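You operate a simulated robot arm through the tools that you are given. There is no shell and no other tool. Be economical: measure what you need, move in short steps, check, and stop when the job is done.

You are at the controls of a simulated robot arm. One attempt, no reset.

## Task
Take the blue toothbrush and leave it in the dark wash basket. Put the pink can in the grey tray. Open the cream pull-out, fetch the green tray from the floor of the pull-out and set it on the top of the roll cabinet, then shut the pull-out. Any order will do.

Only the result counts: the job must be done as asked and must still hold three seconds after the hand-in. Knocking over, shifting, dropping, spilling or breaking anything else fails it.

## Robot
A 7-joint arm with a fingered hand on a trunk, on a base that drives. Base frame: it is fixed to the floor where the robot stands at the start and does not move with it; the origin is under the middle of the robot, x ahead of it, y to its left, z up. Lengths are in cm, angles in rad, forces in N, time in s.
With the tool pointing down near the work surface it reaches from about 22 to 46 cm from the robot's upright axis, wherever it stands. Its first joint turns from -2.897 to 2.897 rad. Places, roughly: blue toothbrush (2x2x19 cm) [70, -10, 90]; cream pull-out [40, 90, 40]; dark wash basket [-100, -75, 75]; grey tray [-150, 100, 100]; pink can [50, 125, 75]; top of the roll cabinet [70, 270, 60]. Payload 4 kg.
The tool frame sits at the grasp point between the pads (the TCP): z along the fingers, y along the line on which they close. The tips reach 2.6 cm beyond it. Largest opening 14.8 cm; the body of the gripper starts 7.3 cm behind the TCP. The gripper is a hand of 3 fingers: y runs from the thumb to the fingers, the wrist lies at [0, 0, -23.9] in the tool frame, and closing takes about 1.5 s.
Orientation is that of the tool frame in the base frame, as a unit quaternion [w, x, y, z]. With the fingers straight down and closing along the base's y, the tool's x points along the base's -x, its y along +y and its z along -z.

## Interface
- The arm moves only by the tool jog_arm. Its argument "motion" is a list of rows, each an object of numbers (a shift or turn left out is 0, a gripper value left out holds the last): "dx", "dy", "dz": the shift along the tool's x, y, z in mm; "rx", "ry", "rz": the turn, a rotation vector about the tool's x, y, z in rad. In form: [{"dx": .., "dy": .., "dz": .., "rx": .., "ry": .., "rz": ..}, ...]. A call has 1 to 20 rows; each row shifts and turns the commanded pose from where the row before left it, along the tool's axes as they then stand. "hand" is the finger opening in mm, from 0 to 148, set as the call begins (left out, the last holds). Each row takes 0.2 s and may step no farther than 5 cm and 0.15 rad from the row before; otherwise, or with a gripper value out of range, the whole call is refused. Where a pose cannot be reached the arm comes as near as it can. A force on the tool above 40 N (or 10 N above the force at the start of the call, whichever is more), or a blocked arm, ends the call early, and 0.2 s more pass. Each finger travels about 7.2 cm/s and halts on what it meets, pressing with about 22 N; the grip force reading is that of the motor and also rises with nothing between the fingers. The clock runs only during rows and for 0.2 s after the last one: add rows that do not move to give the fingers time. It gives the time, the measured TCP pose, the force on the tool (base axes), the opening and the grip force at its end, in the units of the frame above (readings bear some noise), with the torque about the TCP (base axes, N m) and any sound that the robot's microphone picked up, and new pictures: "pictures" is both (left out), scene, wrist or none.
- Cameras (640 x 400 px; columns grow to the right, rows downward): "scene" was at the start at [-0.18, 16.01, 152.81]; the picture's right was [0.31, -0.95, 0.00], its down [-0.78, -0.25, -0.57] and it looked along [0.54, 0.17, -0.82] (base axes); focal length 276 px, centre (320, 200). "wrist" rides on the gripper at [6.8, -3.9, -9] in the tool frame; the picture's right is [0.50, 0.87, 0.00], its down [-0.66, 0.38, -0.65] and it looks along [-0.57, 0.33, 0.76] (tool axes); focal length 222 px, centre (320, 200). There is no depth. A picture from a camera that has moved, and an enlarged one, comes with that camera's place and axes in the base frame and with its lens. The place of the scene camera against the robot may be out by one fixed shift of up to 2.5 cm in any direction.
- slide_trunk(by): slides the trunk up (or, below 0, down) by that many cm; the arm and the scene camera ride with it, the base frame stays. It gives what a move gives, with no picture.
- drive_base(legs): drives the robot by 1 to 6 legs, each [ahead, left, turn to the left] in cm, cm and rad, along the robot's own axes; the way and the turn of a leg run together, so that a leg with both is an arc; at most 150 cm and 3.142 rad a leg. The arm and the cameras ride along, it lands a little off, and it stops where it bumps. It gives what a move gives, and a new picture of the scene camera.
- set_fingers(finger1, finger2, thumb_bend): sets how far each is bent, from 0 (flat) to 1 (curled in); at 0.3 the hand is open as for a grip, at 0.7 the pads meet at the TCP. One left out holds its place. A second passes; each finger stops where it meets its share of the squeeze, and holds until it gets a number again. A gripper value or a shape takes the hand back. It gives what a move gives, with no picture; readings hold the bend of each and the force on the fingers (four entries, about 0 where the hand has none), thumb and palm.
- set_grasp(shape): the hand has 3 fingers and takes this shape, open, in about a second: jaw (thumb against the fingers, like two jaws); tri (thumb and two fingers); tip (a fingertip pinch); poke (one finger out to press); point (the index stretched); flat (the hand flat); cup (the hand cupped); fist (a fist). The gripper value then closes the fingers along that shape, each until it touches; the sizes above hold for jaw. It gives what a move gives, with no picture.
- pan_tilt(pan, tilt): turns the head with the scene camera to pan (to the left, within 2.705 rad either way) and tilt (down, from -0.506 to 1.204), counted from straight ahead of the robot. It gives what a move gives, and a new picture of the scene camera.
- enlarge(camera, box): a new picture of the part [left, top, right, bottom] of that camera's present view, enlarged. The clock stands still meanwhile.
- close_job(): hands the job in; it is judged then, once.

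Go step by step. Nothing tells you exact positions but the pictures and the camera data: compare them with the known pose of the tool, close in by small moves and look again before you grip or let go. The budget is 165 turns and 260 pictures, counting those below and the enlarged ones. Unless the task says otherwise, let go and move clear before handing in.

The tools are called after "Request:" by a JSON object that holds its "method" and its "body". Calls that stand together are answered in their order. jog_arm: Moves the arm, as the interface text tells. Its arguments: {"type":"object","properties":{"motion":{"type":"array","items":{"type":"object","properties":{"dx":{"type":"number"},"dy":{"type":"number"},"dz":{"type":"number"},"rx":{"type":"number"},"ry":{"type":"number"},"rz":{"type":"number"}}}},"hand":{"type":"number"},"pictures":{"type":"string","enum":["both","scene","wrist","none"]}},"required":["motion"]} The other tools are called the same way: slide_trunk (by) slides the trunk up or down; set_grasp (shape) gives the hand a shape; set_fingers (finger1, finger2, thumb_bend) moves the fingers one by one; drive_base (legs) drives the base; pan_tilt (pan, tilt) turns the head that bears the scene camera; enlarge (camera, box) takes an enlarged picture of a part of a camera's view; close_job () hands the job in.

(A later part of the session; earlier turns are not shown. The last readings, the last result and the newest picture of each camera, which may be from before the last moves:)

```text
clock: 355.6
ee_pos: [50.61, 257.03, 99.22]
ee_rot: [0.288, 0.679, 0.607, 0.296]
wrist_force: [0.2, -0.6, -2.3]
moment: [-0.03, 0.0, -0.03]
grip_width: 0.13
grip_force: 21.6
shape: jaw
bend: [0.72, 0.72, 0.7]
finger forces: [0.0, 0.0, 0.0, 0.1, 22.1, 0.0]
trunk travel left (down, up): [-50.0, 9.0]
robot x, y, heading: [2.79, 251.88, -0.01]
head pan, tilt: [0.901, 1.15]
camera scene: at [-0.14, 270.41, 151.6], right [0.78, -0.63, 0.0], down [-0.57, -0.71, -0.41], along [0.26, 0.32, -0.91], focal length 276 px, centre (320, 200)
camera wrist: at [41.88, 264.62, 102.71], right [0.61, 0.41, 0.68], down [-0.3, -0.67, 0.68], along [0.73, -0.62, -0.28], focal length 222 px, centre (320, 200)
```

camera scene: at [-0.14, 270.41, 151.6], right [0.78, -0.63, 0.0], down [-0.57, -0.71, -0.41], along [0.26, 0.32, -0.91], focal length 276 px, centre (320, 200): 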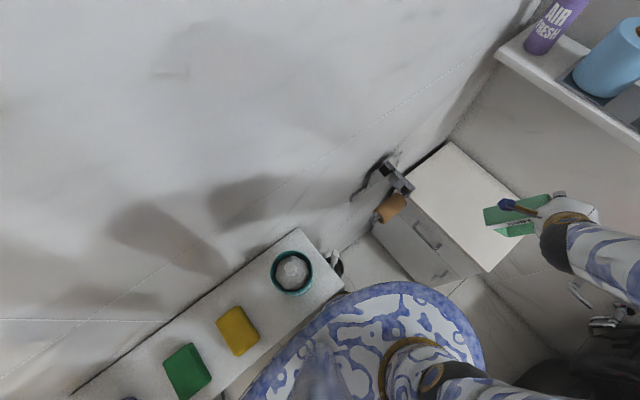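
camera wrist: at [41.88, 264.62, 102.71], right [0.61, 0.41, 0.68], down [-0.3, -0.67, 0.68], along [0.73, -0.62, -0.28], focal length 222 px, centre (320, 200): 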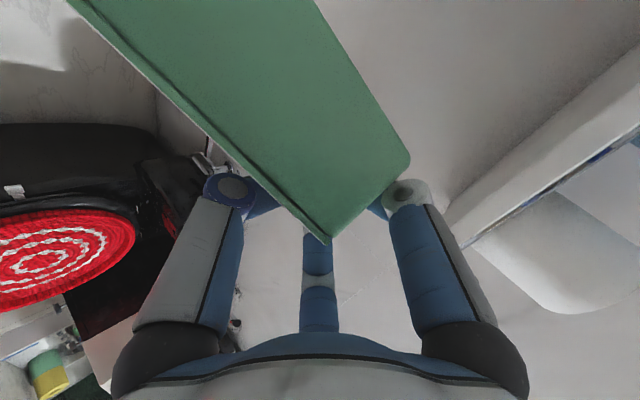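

Request:
{"method": "jog_arm", "body": {"motion": [{"rz": -0.15}, {"rz": -0.15}, {"rz": -0.15}, {"rz": -0.15}, {"rz": -0.15}, {"rz": -0.15}, {"rz": -0.15}, {"rz": -0.15}, {"rz": -0.15}, {"rz": -0.15}], "pictures": "wrist"}}

Request:
{"method": "pan_tilt", "body": {"pan": 0.3, "tilt": 0.7}}

Request:
{"method": "enlarge", "body": {"camera": "scene", "box": [200, 80, 500, 270]}}

```text
clock: 357.8
ee_pos: [50.62, 257.3, 99.42]
ee_rot: [0.412, 0.083, 0.907, 0.021]
wrist_force: [0.6, 0.0, -1.1]
moment: [0.08, 0.02, 0.02]
grip_width: 0.12
grip_force: 21.9
shape: jaw
bend: [0.72, 0.72, 0.7]
finger forces: [1.1, 0.0, 0.1, 0.0, 22.9, 0.1]
trunk travel left (down, up): [-50.0, 9.0]
robot x, y, heading: [3.28, 252.07, -0.011]
head pan, tilt: [0.901, 1.15]
camera wrist: at [38.91, 254.89, 99.94], right [-0.21, 0.94, -0.28], down [-0.02, 0.28, 0.96], along [0.98, 0.2, -0.04], focal length 222 px, centre (320, 200)
```

wrist: 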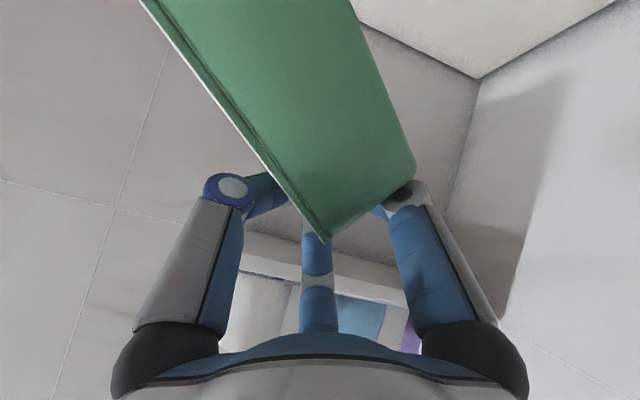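

```text
clock: 358.8
ee_pos: [50.7, 257.29, 99.38]
ee_rot: [0.412, 0.085, 0.907, 0.021]
wrist_force: [0.3, 0.2, -0.2]
moment: [0.08, 0.01, 0.02]
grip_width: 0.13
grip_force: 22.8
shape: jaw
bend: [0.72, 0.72, 0.7]
finger forces: [1.2, 0.0, 0.0, 0.0, 22.9, 0.1]
trunk travel left (down, up): [-50.0, 9.0]
robot x, y, heading: [3.01, 251.89, -0.008]
head pan, tilt: [0.3, 0.7]
camera scene: at [4.26, 268.22, 154.9], right [0.29, -0.96, 0.0], down [-0.62, -0.19, -0.76], along [0.73, 0.22, -0.64], focal length 276 px, centre (320, 200)
```

scene: 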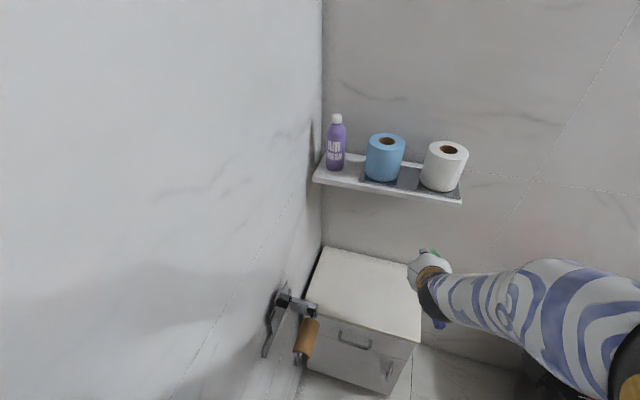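

```text
2.11 times, centred on (350, 175) of scene
camera zoom: at [4.26, 268.22, 154.9], right [0.29, -0.96, 0.0], down [-0.62, -0.19, -0.76], along [0.73, 0.22, -0.64], focal length 582 px, centre (257, 253)
```

zoom: 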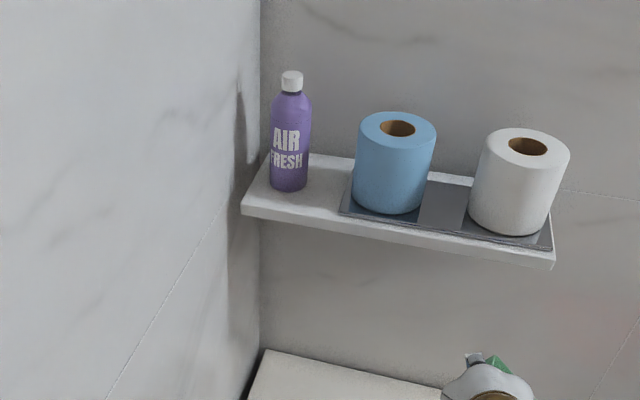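

I need a clear look at how the tray sits in the grip; roll back partway so it faces the scene camera.

Request:
{"method": "jog_arm", "body": {"motion": [{"rz": 0.15}, {"rz": 0.15}, {"rz": 0.15}, {"rz": 0.15}, {"rz": 0.15}, {"rz": 0.15}, {"rz": 0.15}, {"rz": 0.15}, {"rz": 0.15}], "pictures": "none"}}

Request:
{"method": "pan_tilt", "body": {"pan": -0.1, "tilt": 0.85}}

Request:
{"method": "enlarge", "body": {"camera": "scene", "box": [200, 80, 400, 240]}}

```text
clock: 360.8
ee_pos: [50.6, 257.31, 99.36]
ee_rot: [0.309, 0.634, 0.654, 0.275]
wrist_force: [0.2, 0.1, -1.2]
moment: [-0.05, 0.03, 0.04]
grip_width: 0.09
grip_force: 22.7
shape: jaw
bend: [0.72, 0.72, 0.7]
finger forces: [0.1, 0.0, 0.0, 0.1, 22.7, 0.0]
trunk travel left (down, up): [-50.0, 9.0]
robot x, y, heading: [2.99, 251.87, -0.008]
head pan, tilt: [0.3, 0.7]
```

```text
clock: 361.7
ee_pos: [50.67, 257.14, 99.38]
ee_rot: [0.309, 0.632, 0.656, 0.273]
wrist_force: [-0.4, -1.2, -1.0]
moment: [-0.08, -0.01, 0.0]
grip_width: 0.12
grip_force: 21.8
shape: jaw
bend: [0.72, 0.72, 0.7]
finger forces: [0.2, 0.0, 0.0, 0.1, 22.6, 0.0]
trunk travel left (down, up): [-50.0, 9.0]
robot x, y, heading: [3.15, 252.12, -0.004]
head pan, tilt: [-0.099, 0.85]
camera scene: at [3.9, 264.94, 153.68], right [-0.11, -0.99, 0.0], down [-0.75, 0.08, -0.66], along [0.66, -0.07, -0.75], focal length 276 px, centre (320, 200)
```

scene: 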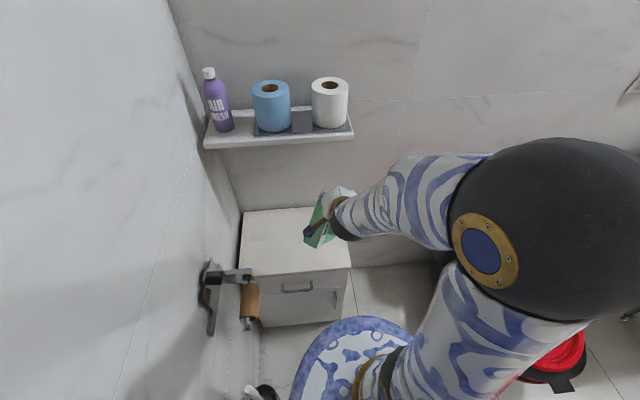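

```text
2.50 times, centred on (300, 160) of scene
camera zoom: at [3.9, 264.94, 153.68], right [-0.11, -0.99, 0.0], down [-0.75, 0.08, -0.66], along [0.66, -0.07, -0.75], focal length 691 px, centre (370, 300)
```

zoom: 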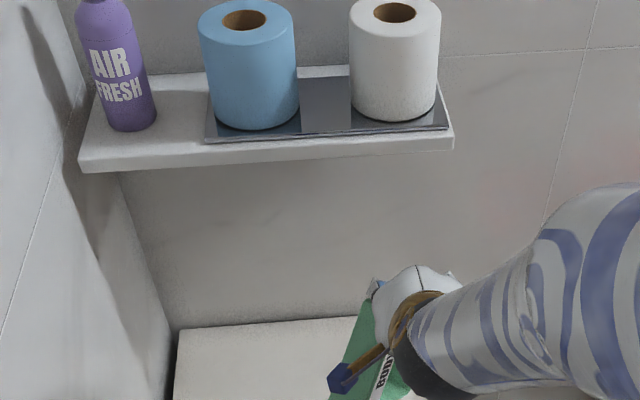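

Request:
{"method": "enlarge", "body": {"camera": "scene", "box": [285, 175, 375, 255]}}

Request:
{"method": "jog_arm", "body": {"motion": [{"rz": 0.15}, {"rz": 0.15}, {"rz": 0.15}, {"rz": 0.15}, {"rz": 0.15}, {"rz": 0.15}, {"rz": 0.15}, {"rz": 0.15}, {"rz": 0.15}, {"rz": 0.15}], "pictures": "none"}}

Request:
{"method": "enlarge", "body": {"camera": "scene", "box": [265, 155, 375, 255]}}

```text
5.00 times, centred on (330, 215) of scene
camera zoom: at [3.9, 264.94, 153.68], right [-0.11, -0.99, 0.0], down [-0.75, 0.08, -0.66], along [0.66, -0.07, -0.75], focal length 1382 px, centre (270, 125)
```

zoom: 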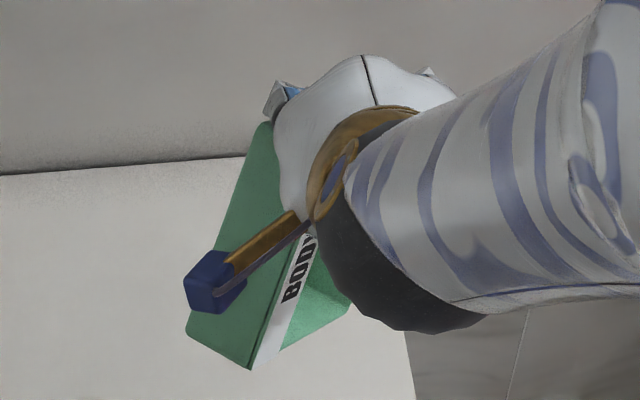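

```text
clock: 363.9
ee_pos: [50.69, 257.12, 99.22]
ee_rot: [0.04, 0.91, 0.047, 0.411]
wrist_force: [-0.5, -0.7, -0.7]
moment: [-0.03, 0.05, -0.04]
grip_width: 0.13
grip_force: 22.2
shape: jaw
bend: [0.72, 0.72, 0.7]
finger forces: [0.1, 0.1, 0.1, 0.0, 21.8, 0.0]
trunk travel left (down, up): [-50.0, 9.0]
robot x, y, heading: [2.7, 252.33, -0.006]
head pan, tilt: [-0.099, 0.85]
```

```text
4.00 times, centred on (320, 205) of scene
camera zoom: at [3.9, 264.93, 153.68], right [-0.11, -0.99, 0.0], down [-0.75, 0.08, -0.66], along [0.66, -0.07, -0.75], focal length 1105 px, centre (320, 180)
```

zoom: 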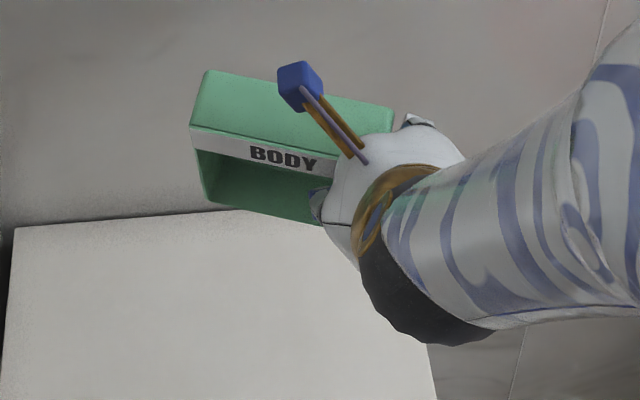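

Now I see: tray tilt in the grip is ~48°, so with hand rolled half round and pitched ~0.85 it is level. Roll back and move over the cabinet.

Request:
{"method": "jog_arm", "body": {"motion": [{"rz": -0.15}, {"rz": -0.15}, {"rz": -0.15}, {"rz": -0.15}, {"rz": -0.15}, {"rz": -0.15}, {"rz": -0.15}, {"rz": -0.15}, {"rz": -0.15}, {"rz": -0.15}, {"rz": -0.15}, {"rz": -0.15}, {"rz": -0.15}, {"rz": -0.15}, {"rz": -0.15}, {"rz": -0.15}, {"rz": -0.15}, {"rz": -0.15}, {"rz": -0.15}, {"rz": -0.13}], "pictures": "none"}}

Request:
{"method": "pan_tilt", "body": {"pan": 0.1, "tilt": 1.0}}

Request:
{"method": "enlarge", "body": {"camera": "scene", "box": [280, 60, 480, 220]}}

```text
clock: 368.1
ee_pos: [50.62, 257.25, 99.34]
ee_rot: [0.412, 0.024, 0.911, -0.006]
wrist_force: [-0.5, 0.2, -1.6]
moment: [0.08, 0.03, 0.03]
grip_width: 0.08
grip_force: 21.8
shape: jaw
bend: [0.72, 0.72, 0.7]
finger forces: [1.6, 0.0, 0.0, 0.0, 23.2, 0.0]
trunk travel left (down, up): [-50.0, 9.0]
robot x, y, heading: [2.89, 252.17, -0.004]
head pan, tilt: [-0.099, 0.85]
```

```text
clock: 368.8
ee_pos: [50.5, 257.11, 99.36]
ee_rot: [0.412, 0.026, 0.911, -0.006]
wrist_force: [0.3, 0.1, -1.2]
moment: [0.05, -0.04, 0.0]
grip_width: 0.11
grip_force: 22.2
shape: jaw
bend: [0.72, 0.72, 0.7]
finger forces: [1.7, 0.0, 0.0, 0.0, 23.1, 0.1]
trunk travel left (down, up): [-50.0, 9.0]
robot x, y, heading: [3.05, 251.92, -0.011]
head pan, tilt: [0.099, 1.0]
camera scene: at [3.07, 266.4, 152.57], right [0.09, -1.0, 0.0], down [-0.84, -0.08, -0.54], along [0.54, 0.05, -0.84], focal length 276 px, centre (320, 200)
```

scene: 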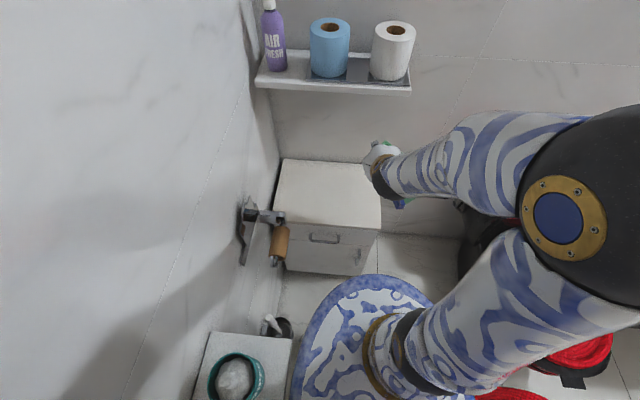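

```text
2.50 times, centred on (380, 140) of scene
camera zoom: at [3.07, 266.4, 152.57], right [0.09, -1.0, 0.0], down [-0.84, -0.08, -0.54], along [0.54, 0.05, -0.84], focal length 691 px, centre (170, 350)
```

zoom: 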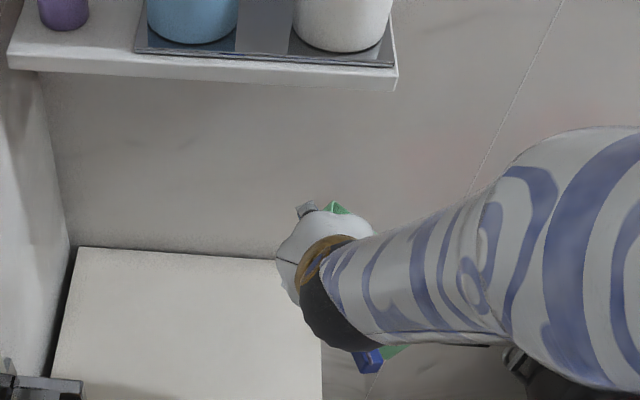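

Request:
{"method": "jog_arm", "body": {"motion": [{"dx": 7.5, "dy": 15.8, "dz": 35.5}, {"dx": 7.5, "dy": 15.8, "dz": 35.5}, {"dx": 7.5, "dy": 15.8, "dz": 35.5}, {"dx": 7.5, "dy": 15.8, "dz": 35.5}, {"dx": 7.5, "dy": 15.8, "dz": 35.5}, {"dx": 7.5, "dy": 15.8, "dz": 35.5}], "pictures": "both"}}

Request:
{"method": "enlarge", "body": {"camera": "scene", "box": [240, 100, 440, 260]}}

```text
clock: 370.2
ee_pos: [63.99, 266.33, 81.79]
ee_rot: [0.413, 0.026, 0.91, -0.006]
wrist_force: [-0.1, -0.4, -1.0]
moment: [0.07, 0.01, 0.01]
grip_width: 0.09
grip_force: 22.1
shape: jaw
bend: [0.72, 0.72, 0.7]
finger forces: [2.2, 0.1, 0.1, 0.0, 23.5, 0.0]
trunk travel left (down, up): [-50.0, 9.0]
robot x, y, heading: [3.06, 251.48, -0.004]
head pan, tilt: [0.099, 1.0]
camera scene: at [3.09, 266.43, 152.57], right [0.09, -1.0, 0.0], down [-0.84, -0.08, -0.54], along [0.54, 0.05, -0.84], focal length 276 px, centre (320, 200)
camera wrist: at [52.46, 262.98, 82.5], right [-0.28, 0.89, -0.37], down [-0.04, 0.37, 0.93], along [0.96, 0.28, -0.07], focal length 222 px, centre (320, 200)
```

scene: 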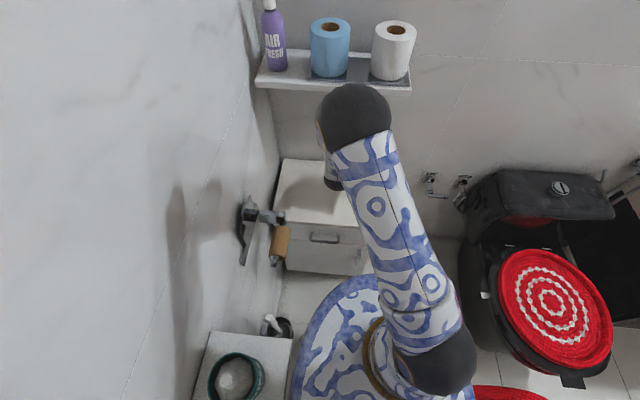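
wrist: 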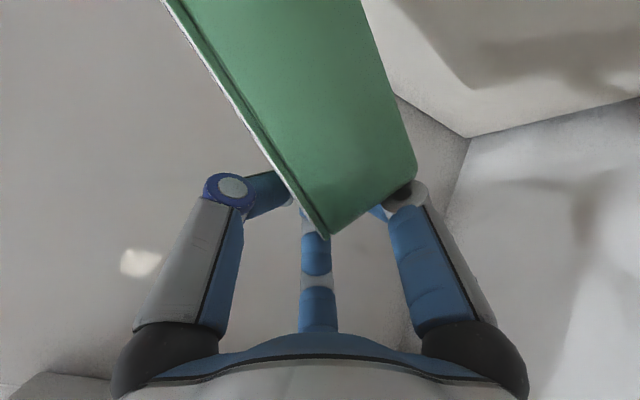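

```text
2.50 times, centred on (340, 180) of scene
camera zoom: at [3.09, 266.43, 152.57], right [0.09, -1.0, 0.0], down [-0.84, -0.08, -0.54], along [0.54, 0.05, -0.84], focal length 691 px, centre (270, 250)
```

zoom: 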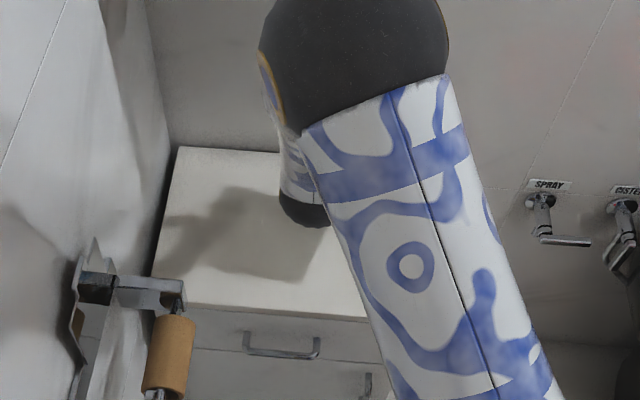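

The tray is level fore-aft but its far (-y) side droops; it sits above the cabinet top. Lower carefully until it touches.

Request:
{"method": "jog_arm", "body": {"motion": [{"dx": 15, "dz": 13.2}, {"dx": 15, "dz": 13.2}, {"dx": 15, "dz": 13.2}, {"dx": 15, "dz": 13.2}], "pictures": "wrist"}}

Request:
{"method": "jog_arm", "body": {"motion": [{"dx": 7.5, "dz": 6.6}, {"dx": 7.5, "dz": 6.6}], "pictures": "none"}}

Request:
{"method": "jog_arm", "body": {"motion": [{"dx": 7.5, "dz": 6.6}], "pictures": "none"}}

Request:
{"method": "jog_arm", "body": {"motion": [{"dx": 7.5, "dz": 6.6}], "pictures": "wrist"}}

```text
clock: 371.2
ee_pos: [64.08, 266.41, 74.11]
ee_rot: [0.413, 0.026, 0.911, -0.006]
wrist_force: [-0.2, -0.5, -1.9]
moment: [0.07, -0.02, 0.02]
grip_width: 0.13
grip_force: 22.2
shape: jaw
bend: [0.72, 0.72, 0.7]
finger forces: [2.2, 0.1, 0.0, 0.0, 23.7, 0.1]
trunk travel left (down, up): [-50.0, 9.0]
robot x, y, heading: [3.13, 252.15, -0.002]
head pan, tilt: [0.099, 1.0]
camera wrist: at [52.58, 263.03, 74.92], right [-0.28, 0.89, -0.37], down [-0.04, 0.37, 0.93], along [0.96, 0.28, -0.07], focal length 222 px, centre (320, 200)
```

wrist: 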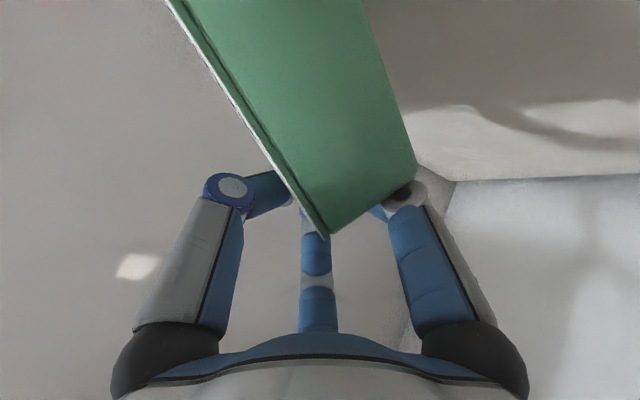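

```text
clock: 371.8
ee_pos: [64.11, 266.42, 72.08]
ee_rot: [0.413, 0.024, 0.91, -0.006]
wrist_force: [0.3, 1.0, -0.3]
moment: [-0.03, -0.05, 0.01]
grip_width: 0.12
grip_force: 22.0
shape: jaw
bend: [0.72, 0.72, 0.7]
finger forces: [0.7, 0.0, 0.0, 0.0, 22.2, 0.0]
trunk travel left (down, up): [-50.0, 9.0]
robot x, y, heading: [3.08, 251.46, -0.006]
head pan, tilt: [0.099, 1.0]
```

```text
clock: 372.2
ee_pos: [64.15, 266.33, 71.08]
ee_rot: [0.412, 0.025, 0.911, -0.006]
wrist_force: [-0.2, -0.1, 1.3]
moment: [-0.05, -0.05, 0.0]
grip_width: 0.14
grip_force: 22.4
shape: jaw
bend: [0.72, 0.72, 0.7]
finger forces: [0.2, 0.0, 0.1, 0.1, 21.5, 0.1]
trunk travel left (down, up): [-50.0, 9.0]
robot x, y, heading: [2.99, 252.55, -0.007]
head pan, tilt: [0.099, 1.0]
```

```text
clock: 372.6
ee_pos: [64.13, 266.29, 70.02]
ee_rot: [0.414, 0.026, 0.91, -0.006]
wrist_force: [0.1, 1.0, -0.3]
moment: [-0.15, -0.06, 0.04]
grip_width: 0.14
grip_force: 21.3
shape: jaw
bend: [0.72, 0.72, 0.7]
finger forces: [0.0, 0.0, 0.0, 0.1, 21.6, 0.0]
trunk travel left (down, up): [-50.0, 9.0]
robot x, y, heading: [2.68, 251.91, -0.01]
head pan, tilt: [0.099, 1.0]
camera wrist: at [52.66, 263.07, 70.9], right [-0.28, 0.89, -0.37], down [-0.04, 0.37, 0.93], along [0.96, 0.28, -0.07], focal length 222 px, centre (320, 200)
```

wrist: 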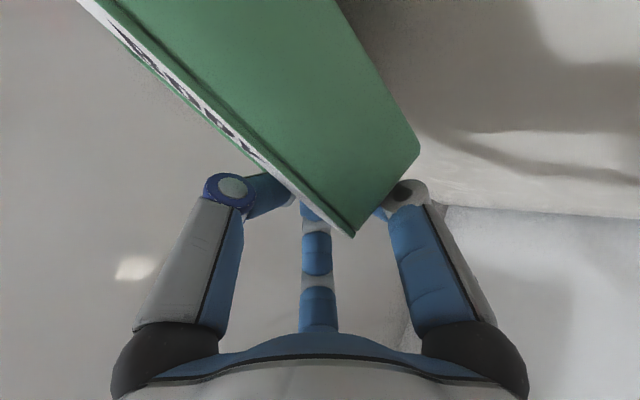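

Contact; the tray is swinging level as hoped. Continue lowering in small steps.

Request:
{"method": "jog_arm", "body": {"motion": [{"dx": 7.5, "dz": 6.6}, {"dx": 7.5, "dz": 6.6}], "pictures": "wrist"}}

Request:
{"method": "jog_arm", "body": {"motion": [{"dx": 7.5, "dz": 6.6}], "pictures": "none"}}

Request:
{"method": "jog_arm", "body": {"motion": [{"dx": 5, "dz": 4.4}], "pictures": "wrist"}}

```text
clock: 373.2
ee_pos: [64.23, 266.44, 68.02]
ee_rot: [0.413, 0.026, 0.911, -0.006]
wrist_force: [-1.4, 0.4, 1.5]
moment: [-0.1, -0.06, 0.01]
grip_width: 0.14
grip_force: 21.6
shape: jaw
bend: [0.72, 0.72, 0.7]
finger forces: [0.0, 36.5, 0.0, 0.0, 21.8, 0.1]
trunk travel left (down, up): [-50.0, 9.0]
robot x, y, heading: [3.17, 251.99, -0.005]
head pan, tilt: [0.099, 1.0]
camera wrist: at [52.79, 263.08, 68.95], right [-0.28, 0.89, -0.37], down [-0.04, 0.37, 0.93], along [0.96, 0.28, -0.07], focal length 222 px, centre (320, 200)
```

wrist: 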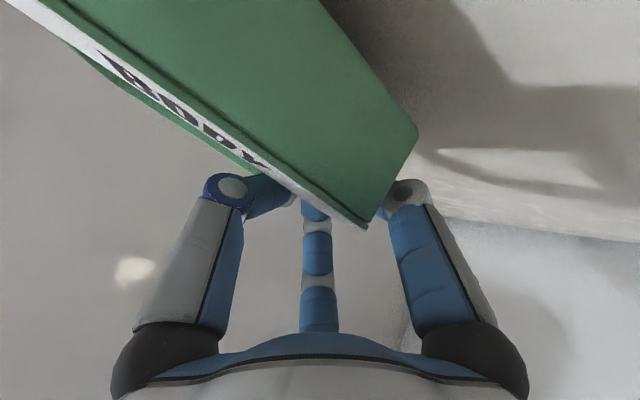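

```text
clock: 373.6
ee_pos: [64.38, 266.31, 67.04]
ee_rot: [0.413, 0.025, 0.91, -0.006]
wrist_force: [0.0, 0.6, 0.5]
moment: [-0.12, -0.14, 0.01]
grip_width: 0.11
grip_force: 22.1
shape: jaw
bend: [0.72, 0.72, 0.7]
finger forces: [0.1, 37.6, 0.0, 0.0, 21.8, 0.1]
trunk travel left (down, up): [-50.0, 9.0]
robot x, y, heading: [3.24, 251.83, -0.006]
head pan, tilt: [0.099, 1.0]
```

```text
clock: 374.0
ee_pos: [64.27, 266.35, 66.52]
ee_rot: [0.413, 0.026, 0.911, -0.007]
wrist_force: [-0.1, 0.1, 0.8]
moment: [-0.17, -0.09, 0.02]
grip_width: 0.12
grip_force: 22.0
shape: jaw
bend: [0.72, 0.72, 0.7]
finger forces: [0.0, 38.5, 0.1, 0.0, 21.9, 0.0]
trunk travel left (down, up): [-50.0, 9.0]
robot x, y, heading: [3.27, 252.0, -0.009]
head pan, tilt: [0.099, 1.0]
camera wrist: at [52.7, 263.11, 67.29], right [-0.28, 0.89, -0.37], down [-0.04, 0.37, 0.93], along [0.96, 0.28, -0.07], focal length 222 px, centre (320, 200)
```

wrist: 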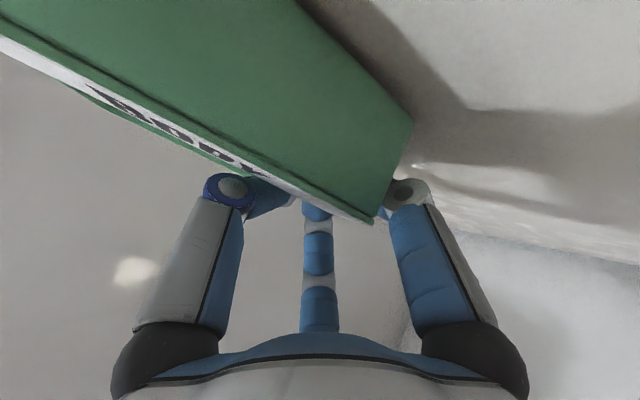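

Request:
{"method": "jog_arm", "body": {"motion": [{"dx": 5, "dz": 4.4}], "pictures": "none"}}

Request:
{"method": "jog_arm", "body": {"motion": [{"dx": 5, "dz": 4.4}], "pictures": "none"}}

Request:
{"method": "jog_arm", "body": {"motion": [{"dx": 4, "dz": 3.5}], "pictures": "wrist"}}

```text
clock: 374.4
ee_pos: [64.28, 266.31, 65.82]
ee_rot: [0.413, 0.025, 0.91, -0.006]
wrist_force: [-0.9, -0.5, 2.6]
moment: [-0.19, -0.1, 0.02]
grip_width: 0.13
grip_force: 22.2
shape: jaw
bend: [0.72, 0.71, 0.7]
finger forces: [0.0, 39.1, 0.0, 0.0, 22.6, 0.1]
trunk travel left (down, up): [-50.0, 9.0]
robot x, y, heading: [3.28, 251.6, -0.002]
head pan, tilt: [0.099, 1.0]
```

```text
clock: 374.8
ee_pos: [64.34, 266.41, 65.57]
ee_rot: [0.418, 0.026, 0.908, -0.005]
wrist_force: [-4.5, -3.0, 31.0]
moment: [-0.32, -0.51, 0.04]
grip_width: 0.25
grip_force: 22.3
shape: jaw
bend: [0.72, 0.72, 0.7]
finger forces: [0.0, 39.8, 0.0, 0.0, 28.1, 0.1]
trunk travel left (down, up): [-50.0, 9.0]
robot x, y, heading: [3.15, 252.04, -0.006]
head pan, tilt: [0.099, 1.0]
```

```text
clock: 375.2
ee_pos: [64.56, 266.37, 65.33]
ee_rot: [0.419, 0.025, 0.908, -0.004]
wrist_force: [-4.0, -1.2, 25.2]
moment: [-0.33, -0.2, 0.04]
grip_width: 0.28
grip_force: 22.4
shape: jaw
bend: [0.72, 0.72, 0.71]
finger forces: [0.0, 37.2, 0.0, 0.0, 30.7, 0.0]
trunk travel left (down, up): [-50.0, 9.0]
robot x, y, heading: [3.06, 252.22, -0.007]
head pan, tilt: [0.099, 1.0]
stopped in row 1: the force on the tool passed its limit (the readings are from after the stop); the commanded pose is now the measured one
camera wrist: at [53.01, 263.06, 65.98], right [-0.28, 0.89, -0.37], down [-0.05, 0.37, 0.93], along [0.96, 0.28, -0.05], focal length 222 px, centre (320, 200)
```

wrist: 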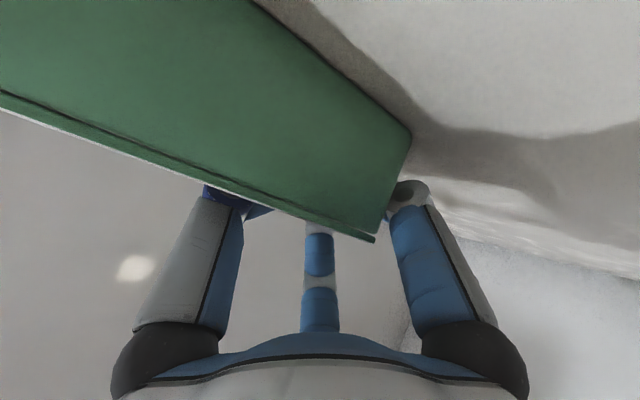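

Seated with rising force. Ease up and open gently.

Request:
{"method": "jog_arm", "body": {"motion": [{"dx": -3, "dz": -2.6}], "pictures": "none"}}

Request:
{"method": "set_fingers", "body": {"finger1": 0.6, "finger2": 0.6, "thumb_bend": 0.6}}

Request:
{"method": "jog_arm", "body": {"motion": [{}], "pictures": "wrist"}}

```text
clock: 375.6
ee_pos: [64.43, 266.35, 65.45]
ee_rot: [0.417, 0.025, 0.909, -0.005]
wrist_force: [-0.7, -0.3, 9.6]
moment: [-0.19, -0.16, 0.03]
grip_width: 0.27
grip_force: 22.1
shape: jaw
bend: [0.72, 0.72, 0.71]
finger forces: [0.0, 36.3, 0.0, 0.1, 25.5, 0.1]
trunk travel left (down, up): [-50.0, 9.0]
robot x, y, heading: [2.61, 251.37, -0.01]
head pan, tilt: [0.099, 1.0]
```

```text
clock: 376.6
ee_pos: [64.43, 266.27, 65.46]
ee_rot: [0.416, 0.026, 0.909, -0.006]
wrist_force: [-1.1, -1.1, 4.5]
moment: [0.03, -0.01, -0.02]
grip_width: 2.4
grip_force: 1.9
shape: fingers
bend: [0.64, 0.6, 0.6]
finger forces: [4.0, 0.1, 0.0, 0.1, 0.0, 0.0]
trunk travel left (down, up): [-50.0, 9.0]
robot x, y, heading: [2.83, 251.66, -0.004]
head pan, tilt: [0.099, 1.0]
```

```text
clock: 377.0
ee_pos: [64.5, 266.41, 65.43]
ee_rot: [0.416, 0.026, 0.909, -0.005]
wrist_force: [-0.9, -1.3, 4.5]
moment: [0.03, 0.0, 0.02]
grip_width: 2.42
grip_force: 2.1
shape: fingers
bend: [0.64, 0.6, 0.6]
finger forces: [3.9, 0.0, 0.1, 0.1, 0.0, 0.1]
trunk travel left (down, up): [-50.0, 9.0]
robot x, y, heading: [3.07, 251.52, -0.008]
head pan, tilt: [0.099, 1.0]
camera wrist: at [53.02, 263.07, 66.18], right [-0.28, 0.89, -0.37], down [-0.05, 0.37, 0.93], along [0.96, 0.28, -0.06], focal length 222 px, centre (320, 200)
```

wrist: 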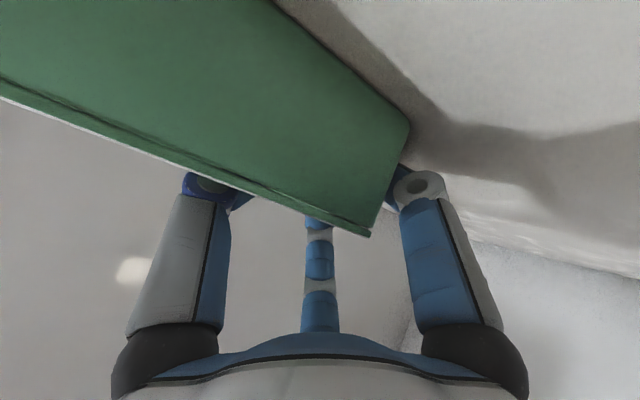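

Request:
{"method": "jog_arm", "body": {"motion": [{"dx": -7.5, "dz": -6.6}, {"dx": -7.5, "dz": -6.6}, {"dx": -15, "dz": -13.2}], "pictures": "wrist"}}

```text
clock: 377.8
ee_pos: [64.46, 266.28, 69.36]
ee_rot: [0.417, 0.025, 0.909, -0.006]
wrist_force: [0.0, -0.2, 0.5]
moment: [0.0, 0.0, 0.01]
grip_width: 2.91
grip_force: 0.0
shape: fingers
bend: [0.6, 0.6, 0.6]
finger forces: [0.0, 0.0, 0.1, 0.0, 0.0, 0.1]
trunk travel left (down, up): [-50.0, 9.0]
robot x, y, heading: [2.93, 251.94, -0.001]
head pan, tilt: [0.099, 1.0]
camera wrist: at [52.96, 262.98, 70.05], right [-0.28, 0.89, -0.37], down [-0.05, 0.37, 0.93], along [0.96, 0.28, -0.06], focal length 222 px, centre (320, 200)
```

wrist: 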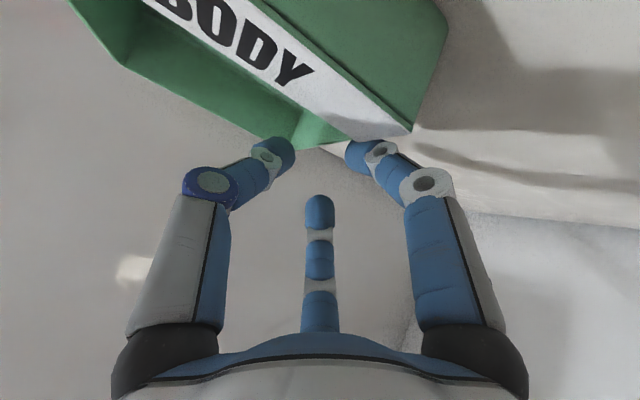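

Request:
{"method": "jog_arm", "body": {"motion": [{"dx": -22, "dz": -20}, {"dx": -22, "dz": -20}, {"dx": -22, "dz": -20}, {"dx": -22, "dz": -20}, {"dz": -40}, {"dz": -40}, {"dz": -40}], "pictures": "scene"}}

Request:
{"method": "enlarge", "body": {"camera": "scene", "box": [240, 120, 440, 280]}}

```text
clock: 379.4
ee_pos: [55.09, 266.42, 89.13]
ee_rot: [0.416, 0.026, 0.909, -0.005]
wrist_force: [-0.1, 0.0, 0.1]
moment: [0.01, 0.0, -0.02]
grip_width: 2.91
grip_force: 0.0
shape: fingers
bend: [0.6, 0.6, 0.6]
finger forces: [0.1, 0.0, 0.0, 0.0, 0.0, 0.0]
trunk travel left (down, up): [-50.0, 9.0]
robot x, y, heading: [2.92, 252.1, -0.012]
head pan, tilt: [0.099, 1.0]
camera scene: at [3.03, 266.4, 152.57], right [0.09, -1.0, 0.0], down [-0.84, -0.08, -0.54], along [0.54, 0.05, -0.84], focal length 276 px, centre (320, 200)
```

scene: 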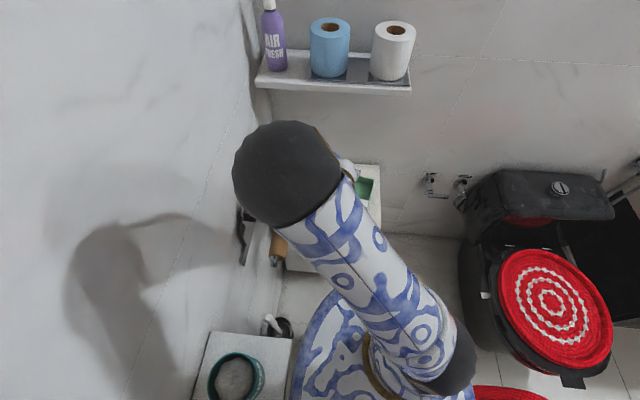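

```text
2.50 times, centred on (340, 200) of scene
camera zoom: at [3.03, 266.4, 152.57], right [0.09, -1.0, 0.0], down [-0.84, -0.08, -0.54], along [0.54, 0.05, -0.84], focal length 691 px, centre (270, 200)
```

zoom: 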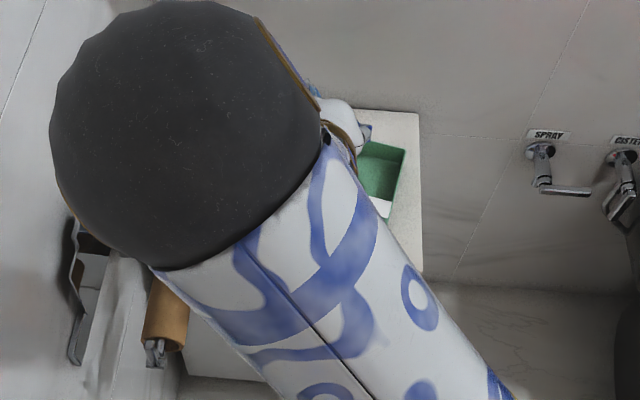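

The green tray stands upright on the cabinet. Now go back to shut the pull-out.

Request:
{"method": "drive_base", "body": {"legs": [[-12, 0, 0], [-8, -17, 0], [-30, -1, 0], [-20, -22, 0]]}}

Request:
{"method": "pan_tilt", "body": {"pan": 0.6, "tilt": 0.7}}

Request:
{"method": "enlarge", "body": {"camera": "scene", "box": [240, 40, 440, 200]}}

```text
clock: 385.1
ee_pos: [-15.61, 227.05, 89.1]
ee_rot: [0.417, 0.024, 0.909, -0.005]
wrist_force: [-0.6, 0.8, -0.2]
moment: [0.0, 0.03, 0.01]
grip_width: 2.91
grip_force: 0.1
shape: fingers
bend: [0.6, 0.6, 0.6]
finger forces: [0.0, 0.1, 0.0, 0.1, 0.0, 0.1]
trunk travel left (down, up): [-50.0, 9.0]
robot x, y, heading: [-68.15, 212.62, -0.005]
head pan, tilt: [0.099, 1.0]
camera scene: at [-67.69, 226.94, 152.57], right [0.09, -1.0, 0.0], down [-0.84, -0.08, -0.54], along [0.54, 0.05, -0.84], focal length 276 px, centre (320, 200)
```

scene: 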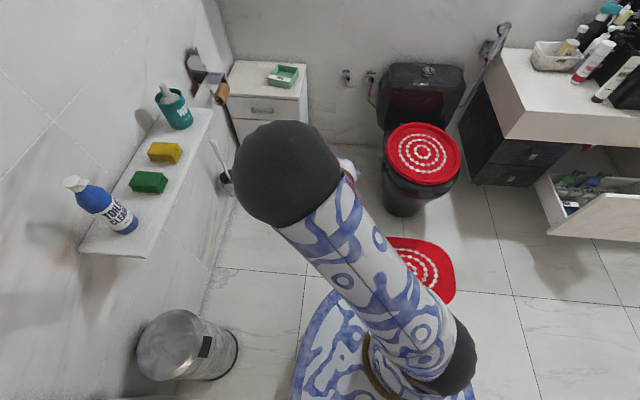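

```text
clock: 386.0
ee_pos: [-15.68, 227.12, 89.0]
ee_rot: [0.416, 0.026, 0.909, -0.006]
wrist_force: [-0.6, -0.4, 0.0]
moment: [0.0, 0.03, -0.01]
grip_width: 2.91
grip_force: 0.1
shape: fingers
bend: [0.6, 0.6, 0.6]
finger forces: [0.1, 0.1, 0.0, 0.0, 0.0, 0.0]
trunk travel left (down, up): [-50.0, 9.0]
robot x, y, heading: [-67.61, 212.11, -0.005]
head pan, tilt: [0.6, 0.7]
camera scene: at [-67.57, 231.05, 154.9], right [0.56, -0.83, 0.0], down [-0.53, -0.36, -0.76], along [0.63, 0.43, -0.64], focal length 276 px, centre (320, 200)
```

scene: 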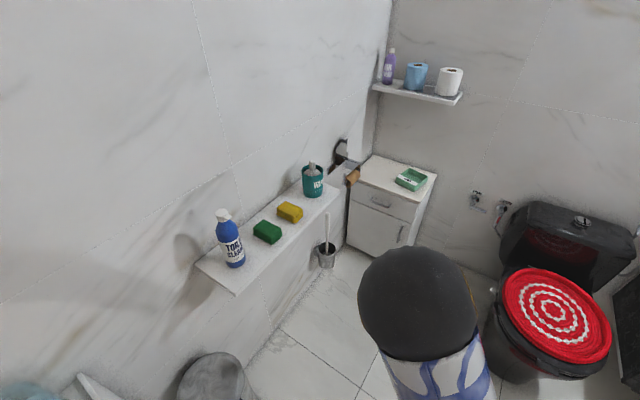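

```text
2.50 times, centred on (340, 120) of scene
camera zoom: at [-67.57, 231.05, 154.9], right [0.56, -0.83, 0.0], down [-0.53, -0.36, -0.76], along [0.63, 0.43, -0.64], focal length 691 px, centre (270, 400)
```

zoom: 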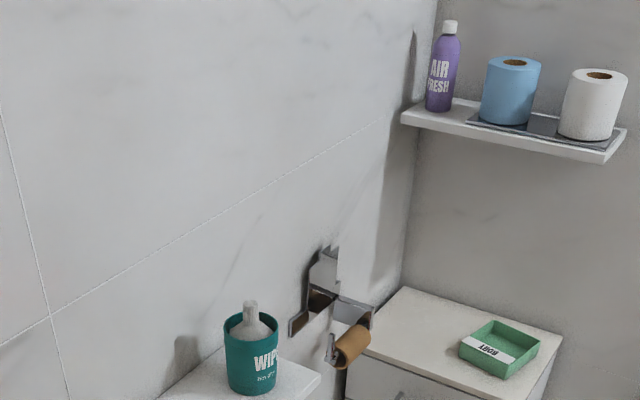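

Tray lies flat on the cabinet top. Drive back to the pull-out.

Request:
{"method": "drive_base", "body": {"legs": [[0, 0, 1.575], [-50, 4, 0], [-58, -4, 0], [0, -24, 0], [0, 0, -1.571]]}}

Request:
{"method": "pan_tilt", "body": {"pan": -0.1, "tilt": 0.9}}

```text
clock: 400.9
ee_pos: [8.58, 119.89, 89.14]
ee_rot: [0.416, 0.022, 0.909, -0.004]
wrist_force: [0.5, -0.1, -0.6]
moment: [-0.03, 0.04, -0.01]
grip_width: 2.91
grip_force: 0.0
shape: fingers
bend: [0.6, 0.6, 0.6]
finger forces: [0.1, 0.1, 0.0, 0.1, 0.0, 0.1]
trunk travel left (down, up): [-50.0, 9.0]
robot x, y, heading: [-43.27, 105.02, 0.002]
head pan, tilt: [0.6, 0.7]
camera scene: at [-43.2, 123.35, 154.9], right [0.57, -0.82, 0.0], down [-0.53, -0.36, -0.76], along [0.63, 0.43, -0.64], focal length 276 px, centre (320, 200)
```

scene: 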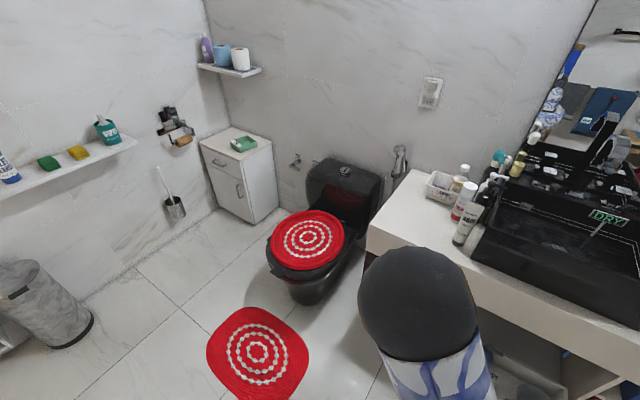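

```text
clock: 402.0
ee_pos: [8.81, 119.88, 89.14]
ee_rot: [0.416, 0.022, 0.909, -0.004]
wrist_force: [0.5, -0.5, 0.0]
moment: [-0.01, 0.0, -0.01]
grip_width: 2.91
grip_force: 0.0
shape: fingers
bend: [0.6, 0.6, 0.6]
finger forces: [0.0, 0.0, 0.0, 0.1, 0.0, 0.0]
trunk travel left (down, up): [-50.0, 9.0]
robot x, y, heading: [-43.06, 104.17, 0.006]
head pan, tilt: [-0.099, 0.901]
camera scene: at [-42.68, 117.81, 153.29], right [-0.1, -1.0, 0.0], down [-0.78, 0.08, -0.62], along [0.62, -0.06, -0.78], focal length 276 px, centre (320, 200)
```

scene: 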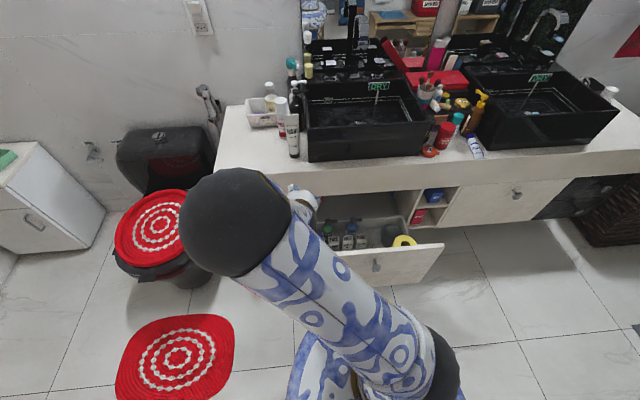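

Request:
{"method": "drive_base", "body": {"legs": [[-20, 0, 0]]}}

Request:
{"method": "set_grasp", "body": {"shape": "fist"}}

Request:
{"method": "jog_arm", "body": {"motion": [{"ry": -0.144}, {"ry": -0.144}, {"ry": -0.144}, {"ry": -0.144}, {"ry": -0.144}, {"dy": -45}, {"dy": -45}, {"dy": -45}, {"dy": -45}, {"dy": -45}, {"dy": -45}, {"dy": -45}], "pictures": "none"}}

Request:
{"method": "slide_trunk", "body": {"by": -40}}

Request:
{"method": "pan_tilt", "body": {"pan": -0.1, "tilt": 0.75}}

```text
clock: 403.6
ee_pos: [-11.8, 119.79, 89.07]
ee_rot: [0.416, 0.023, 0.909, -0.004]
wrist_force: [0.2, 0.3, 0.5]
moment: [-0.03, -0.03, -0.02]
grip_width: 2.93
grip_force: 0.1
shape: fingers
bend: [0.6, 0.6, 0.6]
finger forces: [0.0, 0.0, 0.1, 0.1, 0.1, 0.1]
trunk travel left (down, up): [-50.0, 9.0]
robot x, y, heading: [-63.99, 104.8, -0.001]
head pan, tilt: [-0.099, 0.901]
camera scene: at [-63.2, 117.78, 153.29], right [-0.1, -1.0, 0.0], down [-0.78, 0.08, -0.62], along [0.62, -0.06, -0.78], focal length 276 px, centre (320, 200)
```

scene: 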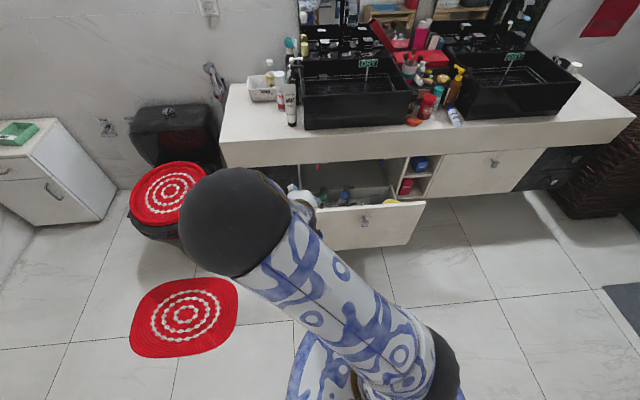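

```text
clock: 404.5
ee_pos: [-11.79, 119.73, 89.16]
ee_rot: [0.416, 0.023, 0.909, -0.004]
wrist_force: [-1.0, 0.5, 0.7]
moment: [-0.01, -0.02, 0.01]
grip_width: 0.0
grip_force: 0.0
shape: fist
bend: [1.0, 1.0, 0.58]
finger forces: [0.0, 0.1, 0.0, 0.0, 0.0, 0.0]
trunk travel left (down, up): [-50.0, 9.0]
robot x, y, heading: [-63.6, 104.88, -0.005]
head pan, tilt: [-0.099, 0.901]
```

```text
clock: 407.1
ee_pos: [-13.21, 88.52, 88.95]
ee_rot: [0.709, 0.019, 0.704, -0.012]
wrist_force: [-0.2, 1.1, -0.1]
moment: [0.0, 0.0, 0.0]
grip_width: 0.0
grip_force: 0.0
shape: fist
bend: [1.0, 1.0, 0.58]
finger forces: [0.0, 0.0, 0.0, 0.0, 0.1, 0.0]
trunk travel left (down, up): [-50.0, 9.0]
robot x, y, heading: [-63.5, 104.75, 0.001]
head pan, tilt: [-0.099, 0.901]
```

```text
clock: 410.9
ee_pos: [-13.13, 88.49, 49.03]
ee_rot: [0.71, 0.02, 0.704, -0.011]
wrist_force: [-0.8, 0.5, 0.2]
moment: [0.04, 0.01, -0.01]
grip_width: 0.0
grip_force: 0.0
shape: fist
bend: [1.0, 1.0, 0.58]
finger forces: [0.0, 0.1, 0.1, 0.0, 0.0, 0.1]
trunk travel left (down, up): [-10.0, 49.0]
robot x, y, heading: [-63.88, 104.73, 0.008]
head pan, tilt: [-0.099, 0.901]
```

```text
clock: 411.6
ee_pos: [-13.24, 88.63, 48.92]
ee_rot: [0.71, 0.019, 0.704, -0.011]
wrist_force: [1.1, 0.8, 0.0]
moment: [-0.01, -0.01, -0.01]
grip_width: 0.0
grip_force: 0.1
shape: fist
bend: [1.0, 1.0, 0.58]
finger forces: [0.0, 0.0, 0.0, 0.1, 0.0, 0.0]
trunk travel left (down, up): [-10.0, 49.0]
robot x, y, heading: [-63.85, 104.93, 0.004]
head pan, tilt: [-0.099, 0.75]
camera scene: at [-62.44, 117.69, 114.48], right [-0.1, -1.0, 0.0], down [-0.68, 0.07, -0.73], along [0.73, -0.07, -0.68], focal length 276 px, centre (320, 200)
```

scene: 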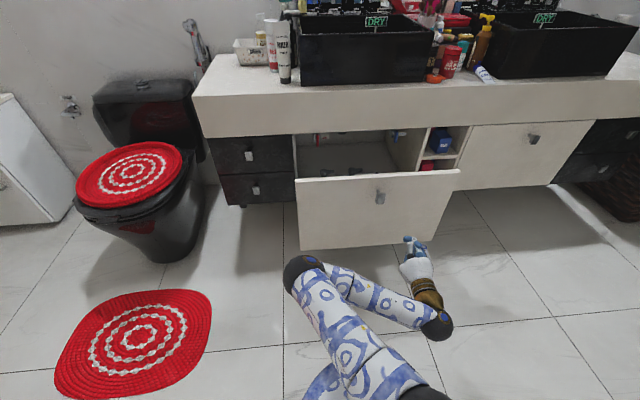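

Request:
{"method": "drive_base", "body": {"legs": [[16, 0, 0]]}}

Request:
{"method": "jog_arm", "body": {"motion": [{"dz": 20}, {"dz": 20}, {"dz": 20}], "pictures": "scene"}}

```text
clock: 413.1
ee_pos: [3.05, 88.83, 48.98]
ee_rot: [0.71, 0.018, 0.704, -0.01]
wrist_force: [-0.5, 0.6, -0.1]
moment: [-0.01, 0.02, 0.0]
grip_width: 0.0
grip_force: 0.1
shape: fist
bend: [1.0, 1.0, 0.58]
finger forces: [0.1, 0.1, 0.0, 0.1, 0.0, 0.0]
trunk travel left (down, up): [-10.0, 49.0]
robot x, y, heading: [-47.62, 104.59, 0.006]
head pan, tilt: [-0.099, 0.75]
camera scene: at [-46.29, 117.73, 114.48], right [-0.1, -1.0, 0.0], down [-0.68, 0.07, -0.73], along [0.73, -0.07, -0.68], focal length 276 px, centre (320, 200)
```

scene: 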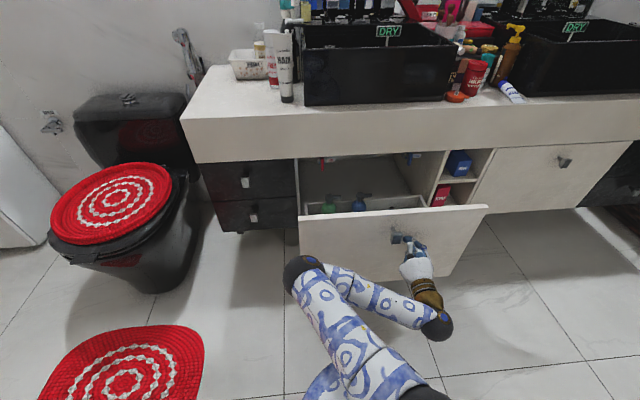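

```text
clock: 413.9
ee_pos: [9.17, 88.35, 49.01]
ee_rot: [0.71, 0.018, 0.704, -0.01]
wrist_force: [-0.2, 0.3, 0.2]
moment: [0.01, 0.0, -0.03]
grip_width: 0.02
grip_force: 0.2
shape: fist
bend: [1.0, 1.0, 0.58]
finger forces: [0.0, 0.1, 0.1, 0.0, 0.0, 0.0]
trunk travel left (down, up): [-10.0, 49.0]
robot x, y, heading: [-47.28, 104.53, 0.001]
head pan, tilt: [-0.099, 0.75]
camera scene: at [-46.29, 117.74, 114.48], right [-0.1, -1.0, 0.0], down [-0.68, 0.07, -0.73], along [0.73, -0.07, -0.68], focal length 276 px, centre (320, 200)
```

scene: 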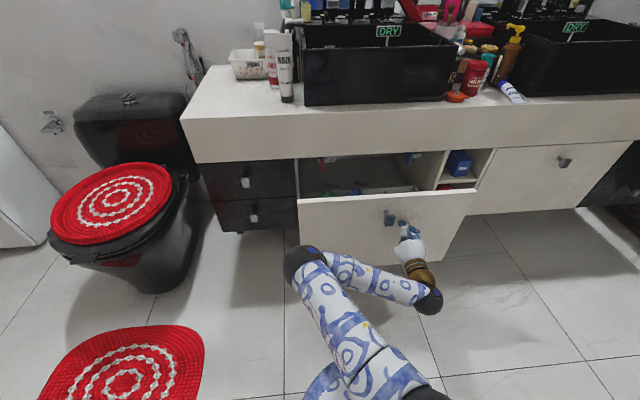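

It slides. Push on by driving, then finish with the arm.

Request:
{"method": "drive_base", "body": {"legs": [[16, 0, 0]]}}

Request:
{"method": "jog_arm", "body": {"motion": [{"dz": 15}, {"dz": 15}, {"dz": 15}, {"dz": 15}], "pictures": "scene"}}

```text
clock: 415.2
ee_pos: [24.79, 88.41, 48.95]
ee_rot: [0.71, 0.018, 0.704, -0.011]
wrist_force: [0.0, 0.1, 0.0]
moment: [0.04, 0.01, 0.03]
grip_width: 0.0
grip_force: 0.1
shape: fist
bend: [1.0, 1.0, 0.58]
finger forces: [0.0, 0.0, 0.0, 0.0, 0.0, 0.0]
trunk travel left (down, up): [-10.0, 49.0]
robot x, y, heading: [-31.76, 104.6, 0.002]
head pan, tilt: [-0.099, 0.75]
camera scene: at [-30.59, 117.78, 114.48], right [-0.1, -1.0, 0.0], down [-0.68, 0.07, -0.73], along [0.73, -0.07, -0.68], focal length 276 px, centre (320, 200)
```

scene: 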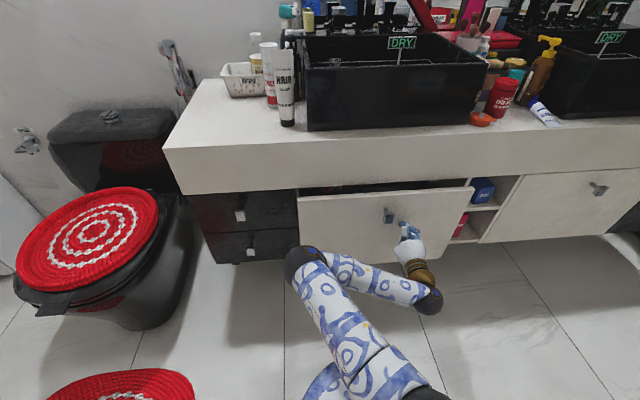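

```text
clock: 416.2
ee_pos: [30.74, 88.16, 49.05]
ee_rot: [0.71, 0.018, 0.704, -0.01]
wrist_force: [-0.4, 0.4, 0.3]
moment: [-0.01, 0.04, -0.01]
grip_width: 0.0
grip_force: 0.0
shape: fist
bend: [1.0, 1.0, 0.58]
finger forces: [0.0, 0.0, 0.0, 0.0, 0.1, 0.1]
trunk travel left (down, up): [-10.0, 49.0]
robot x, y, heading: [-32.17, 104.68, 0.002]
head pan, tilt: [-0.099, 0.75]
camera scene: at [-30.59, 117.78, 114.48], right [-0.1, -1.0, 0.0], down [-0.68, 0.07, -0.73], along [0.73, -0.07, -0.68], focal length 276 px, centre (320, 200)
```

scene: 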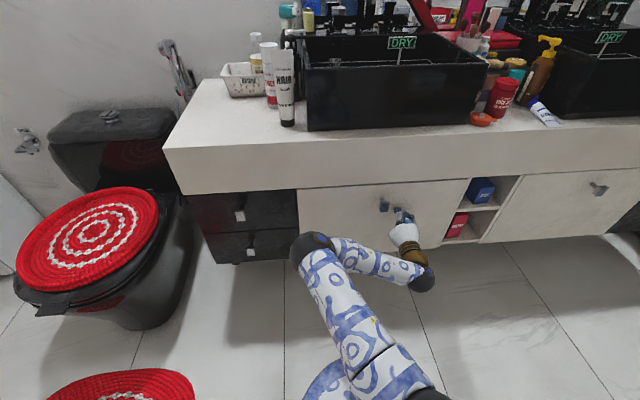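

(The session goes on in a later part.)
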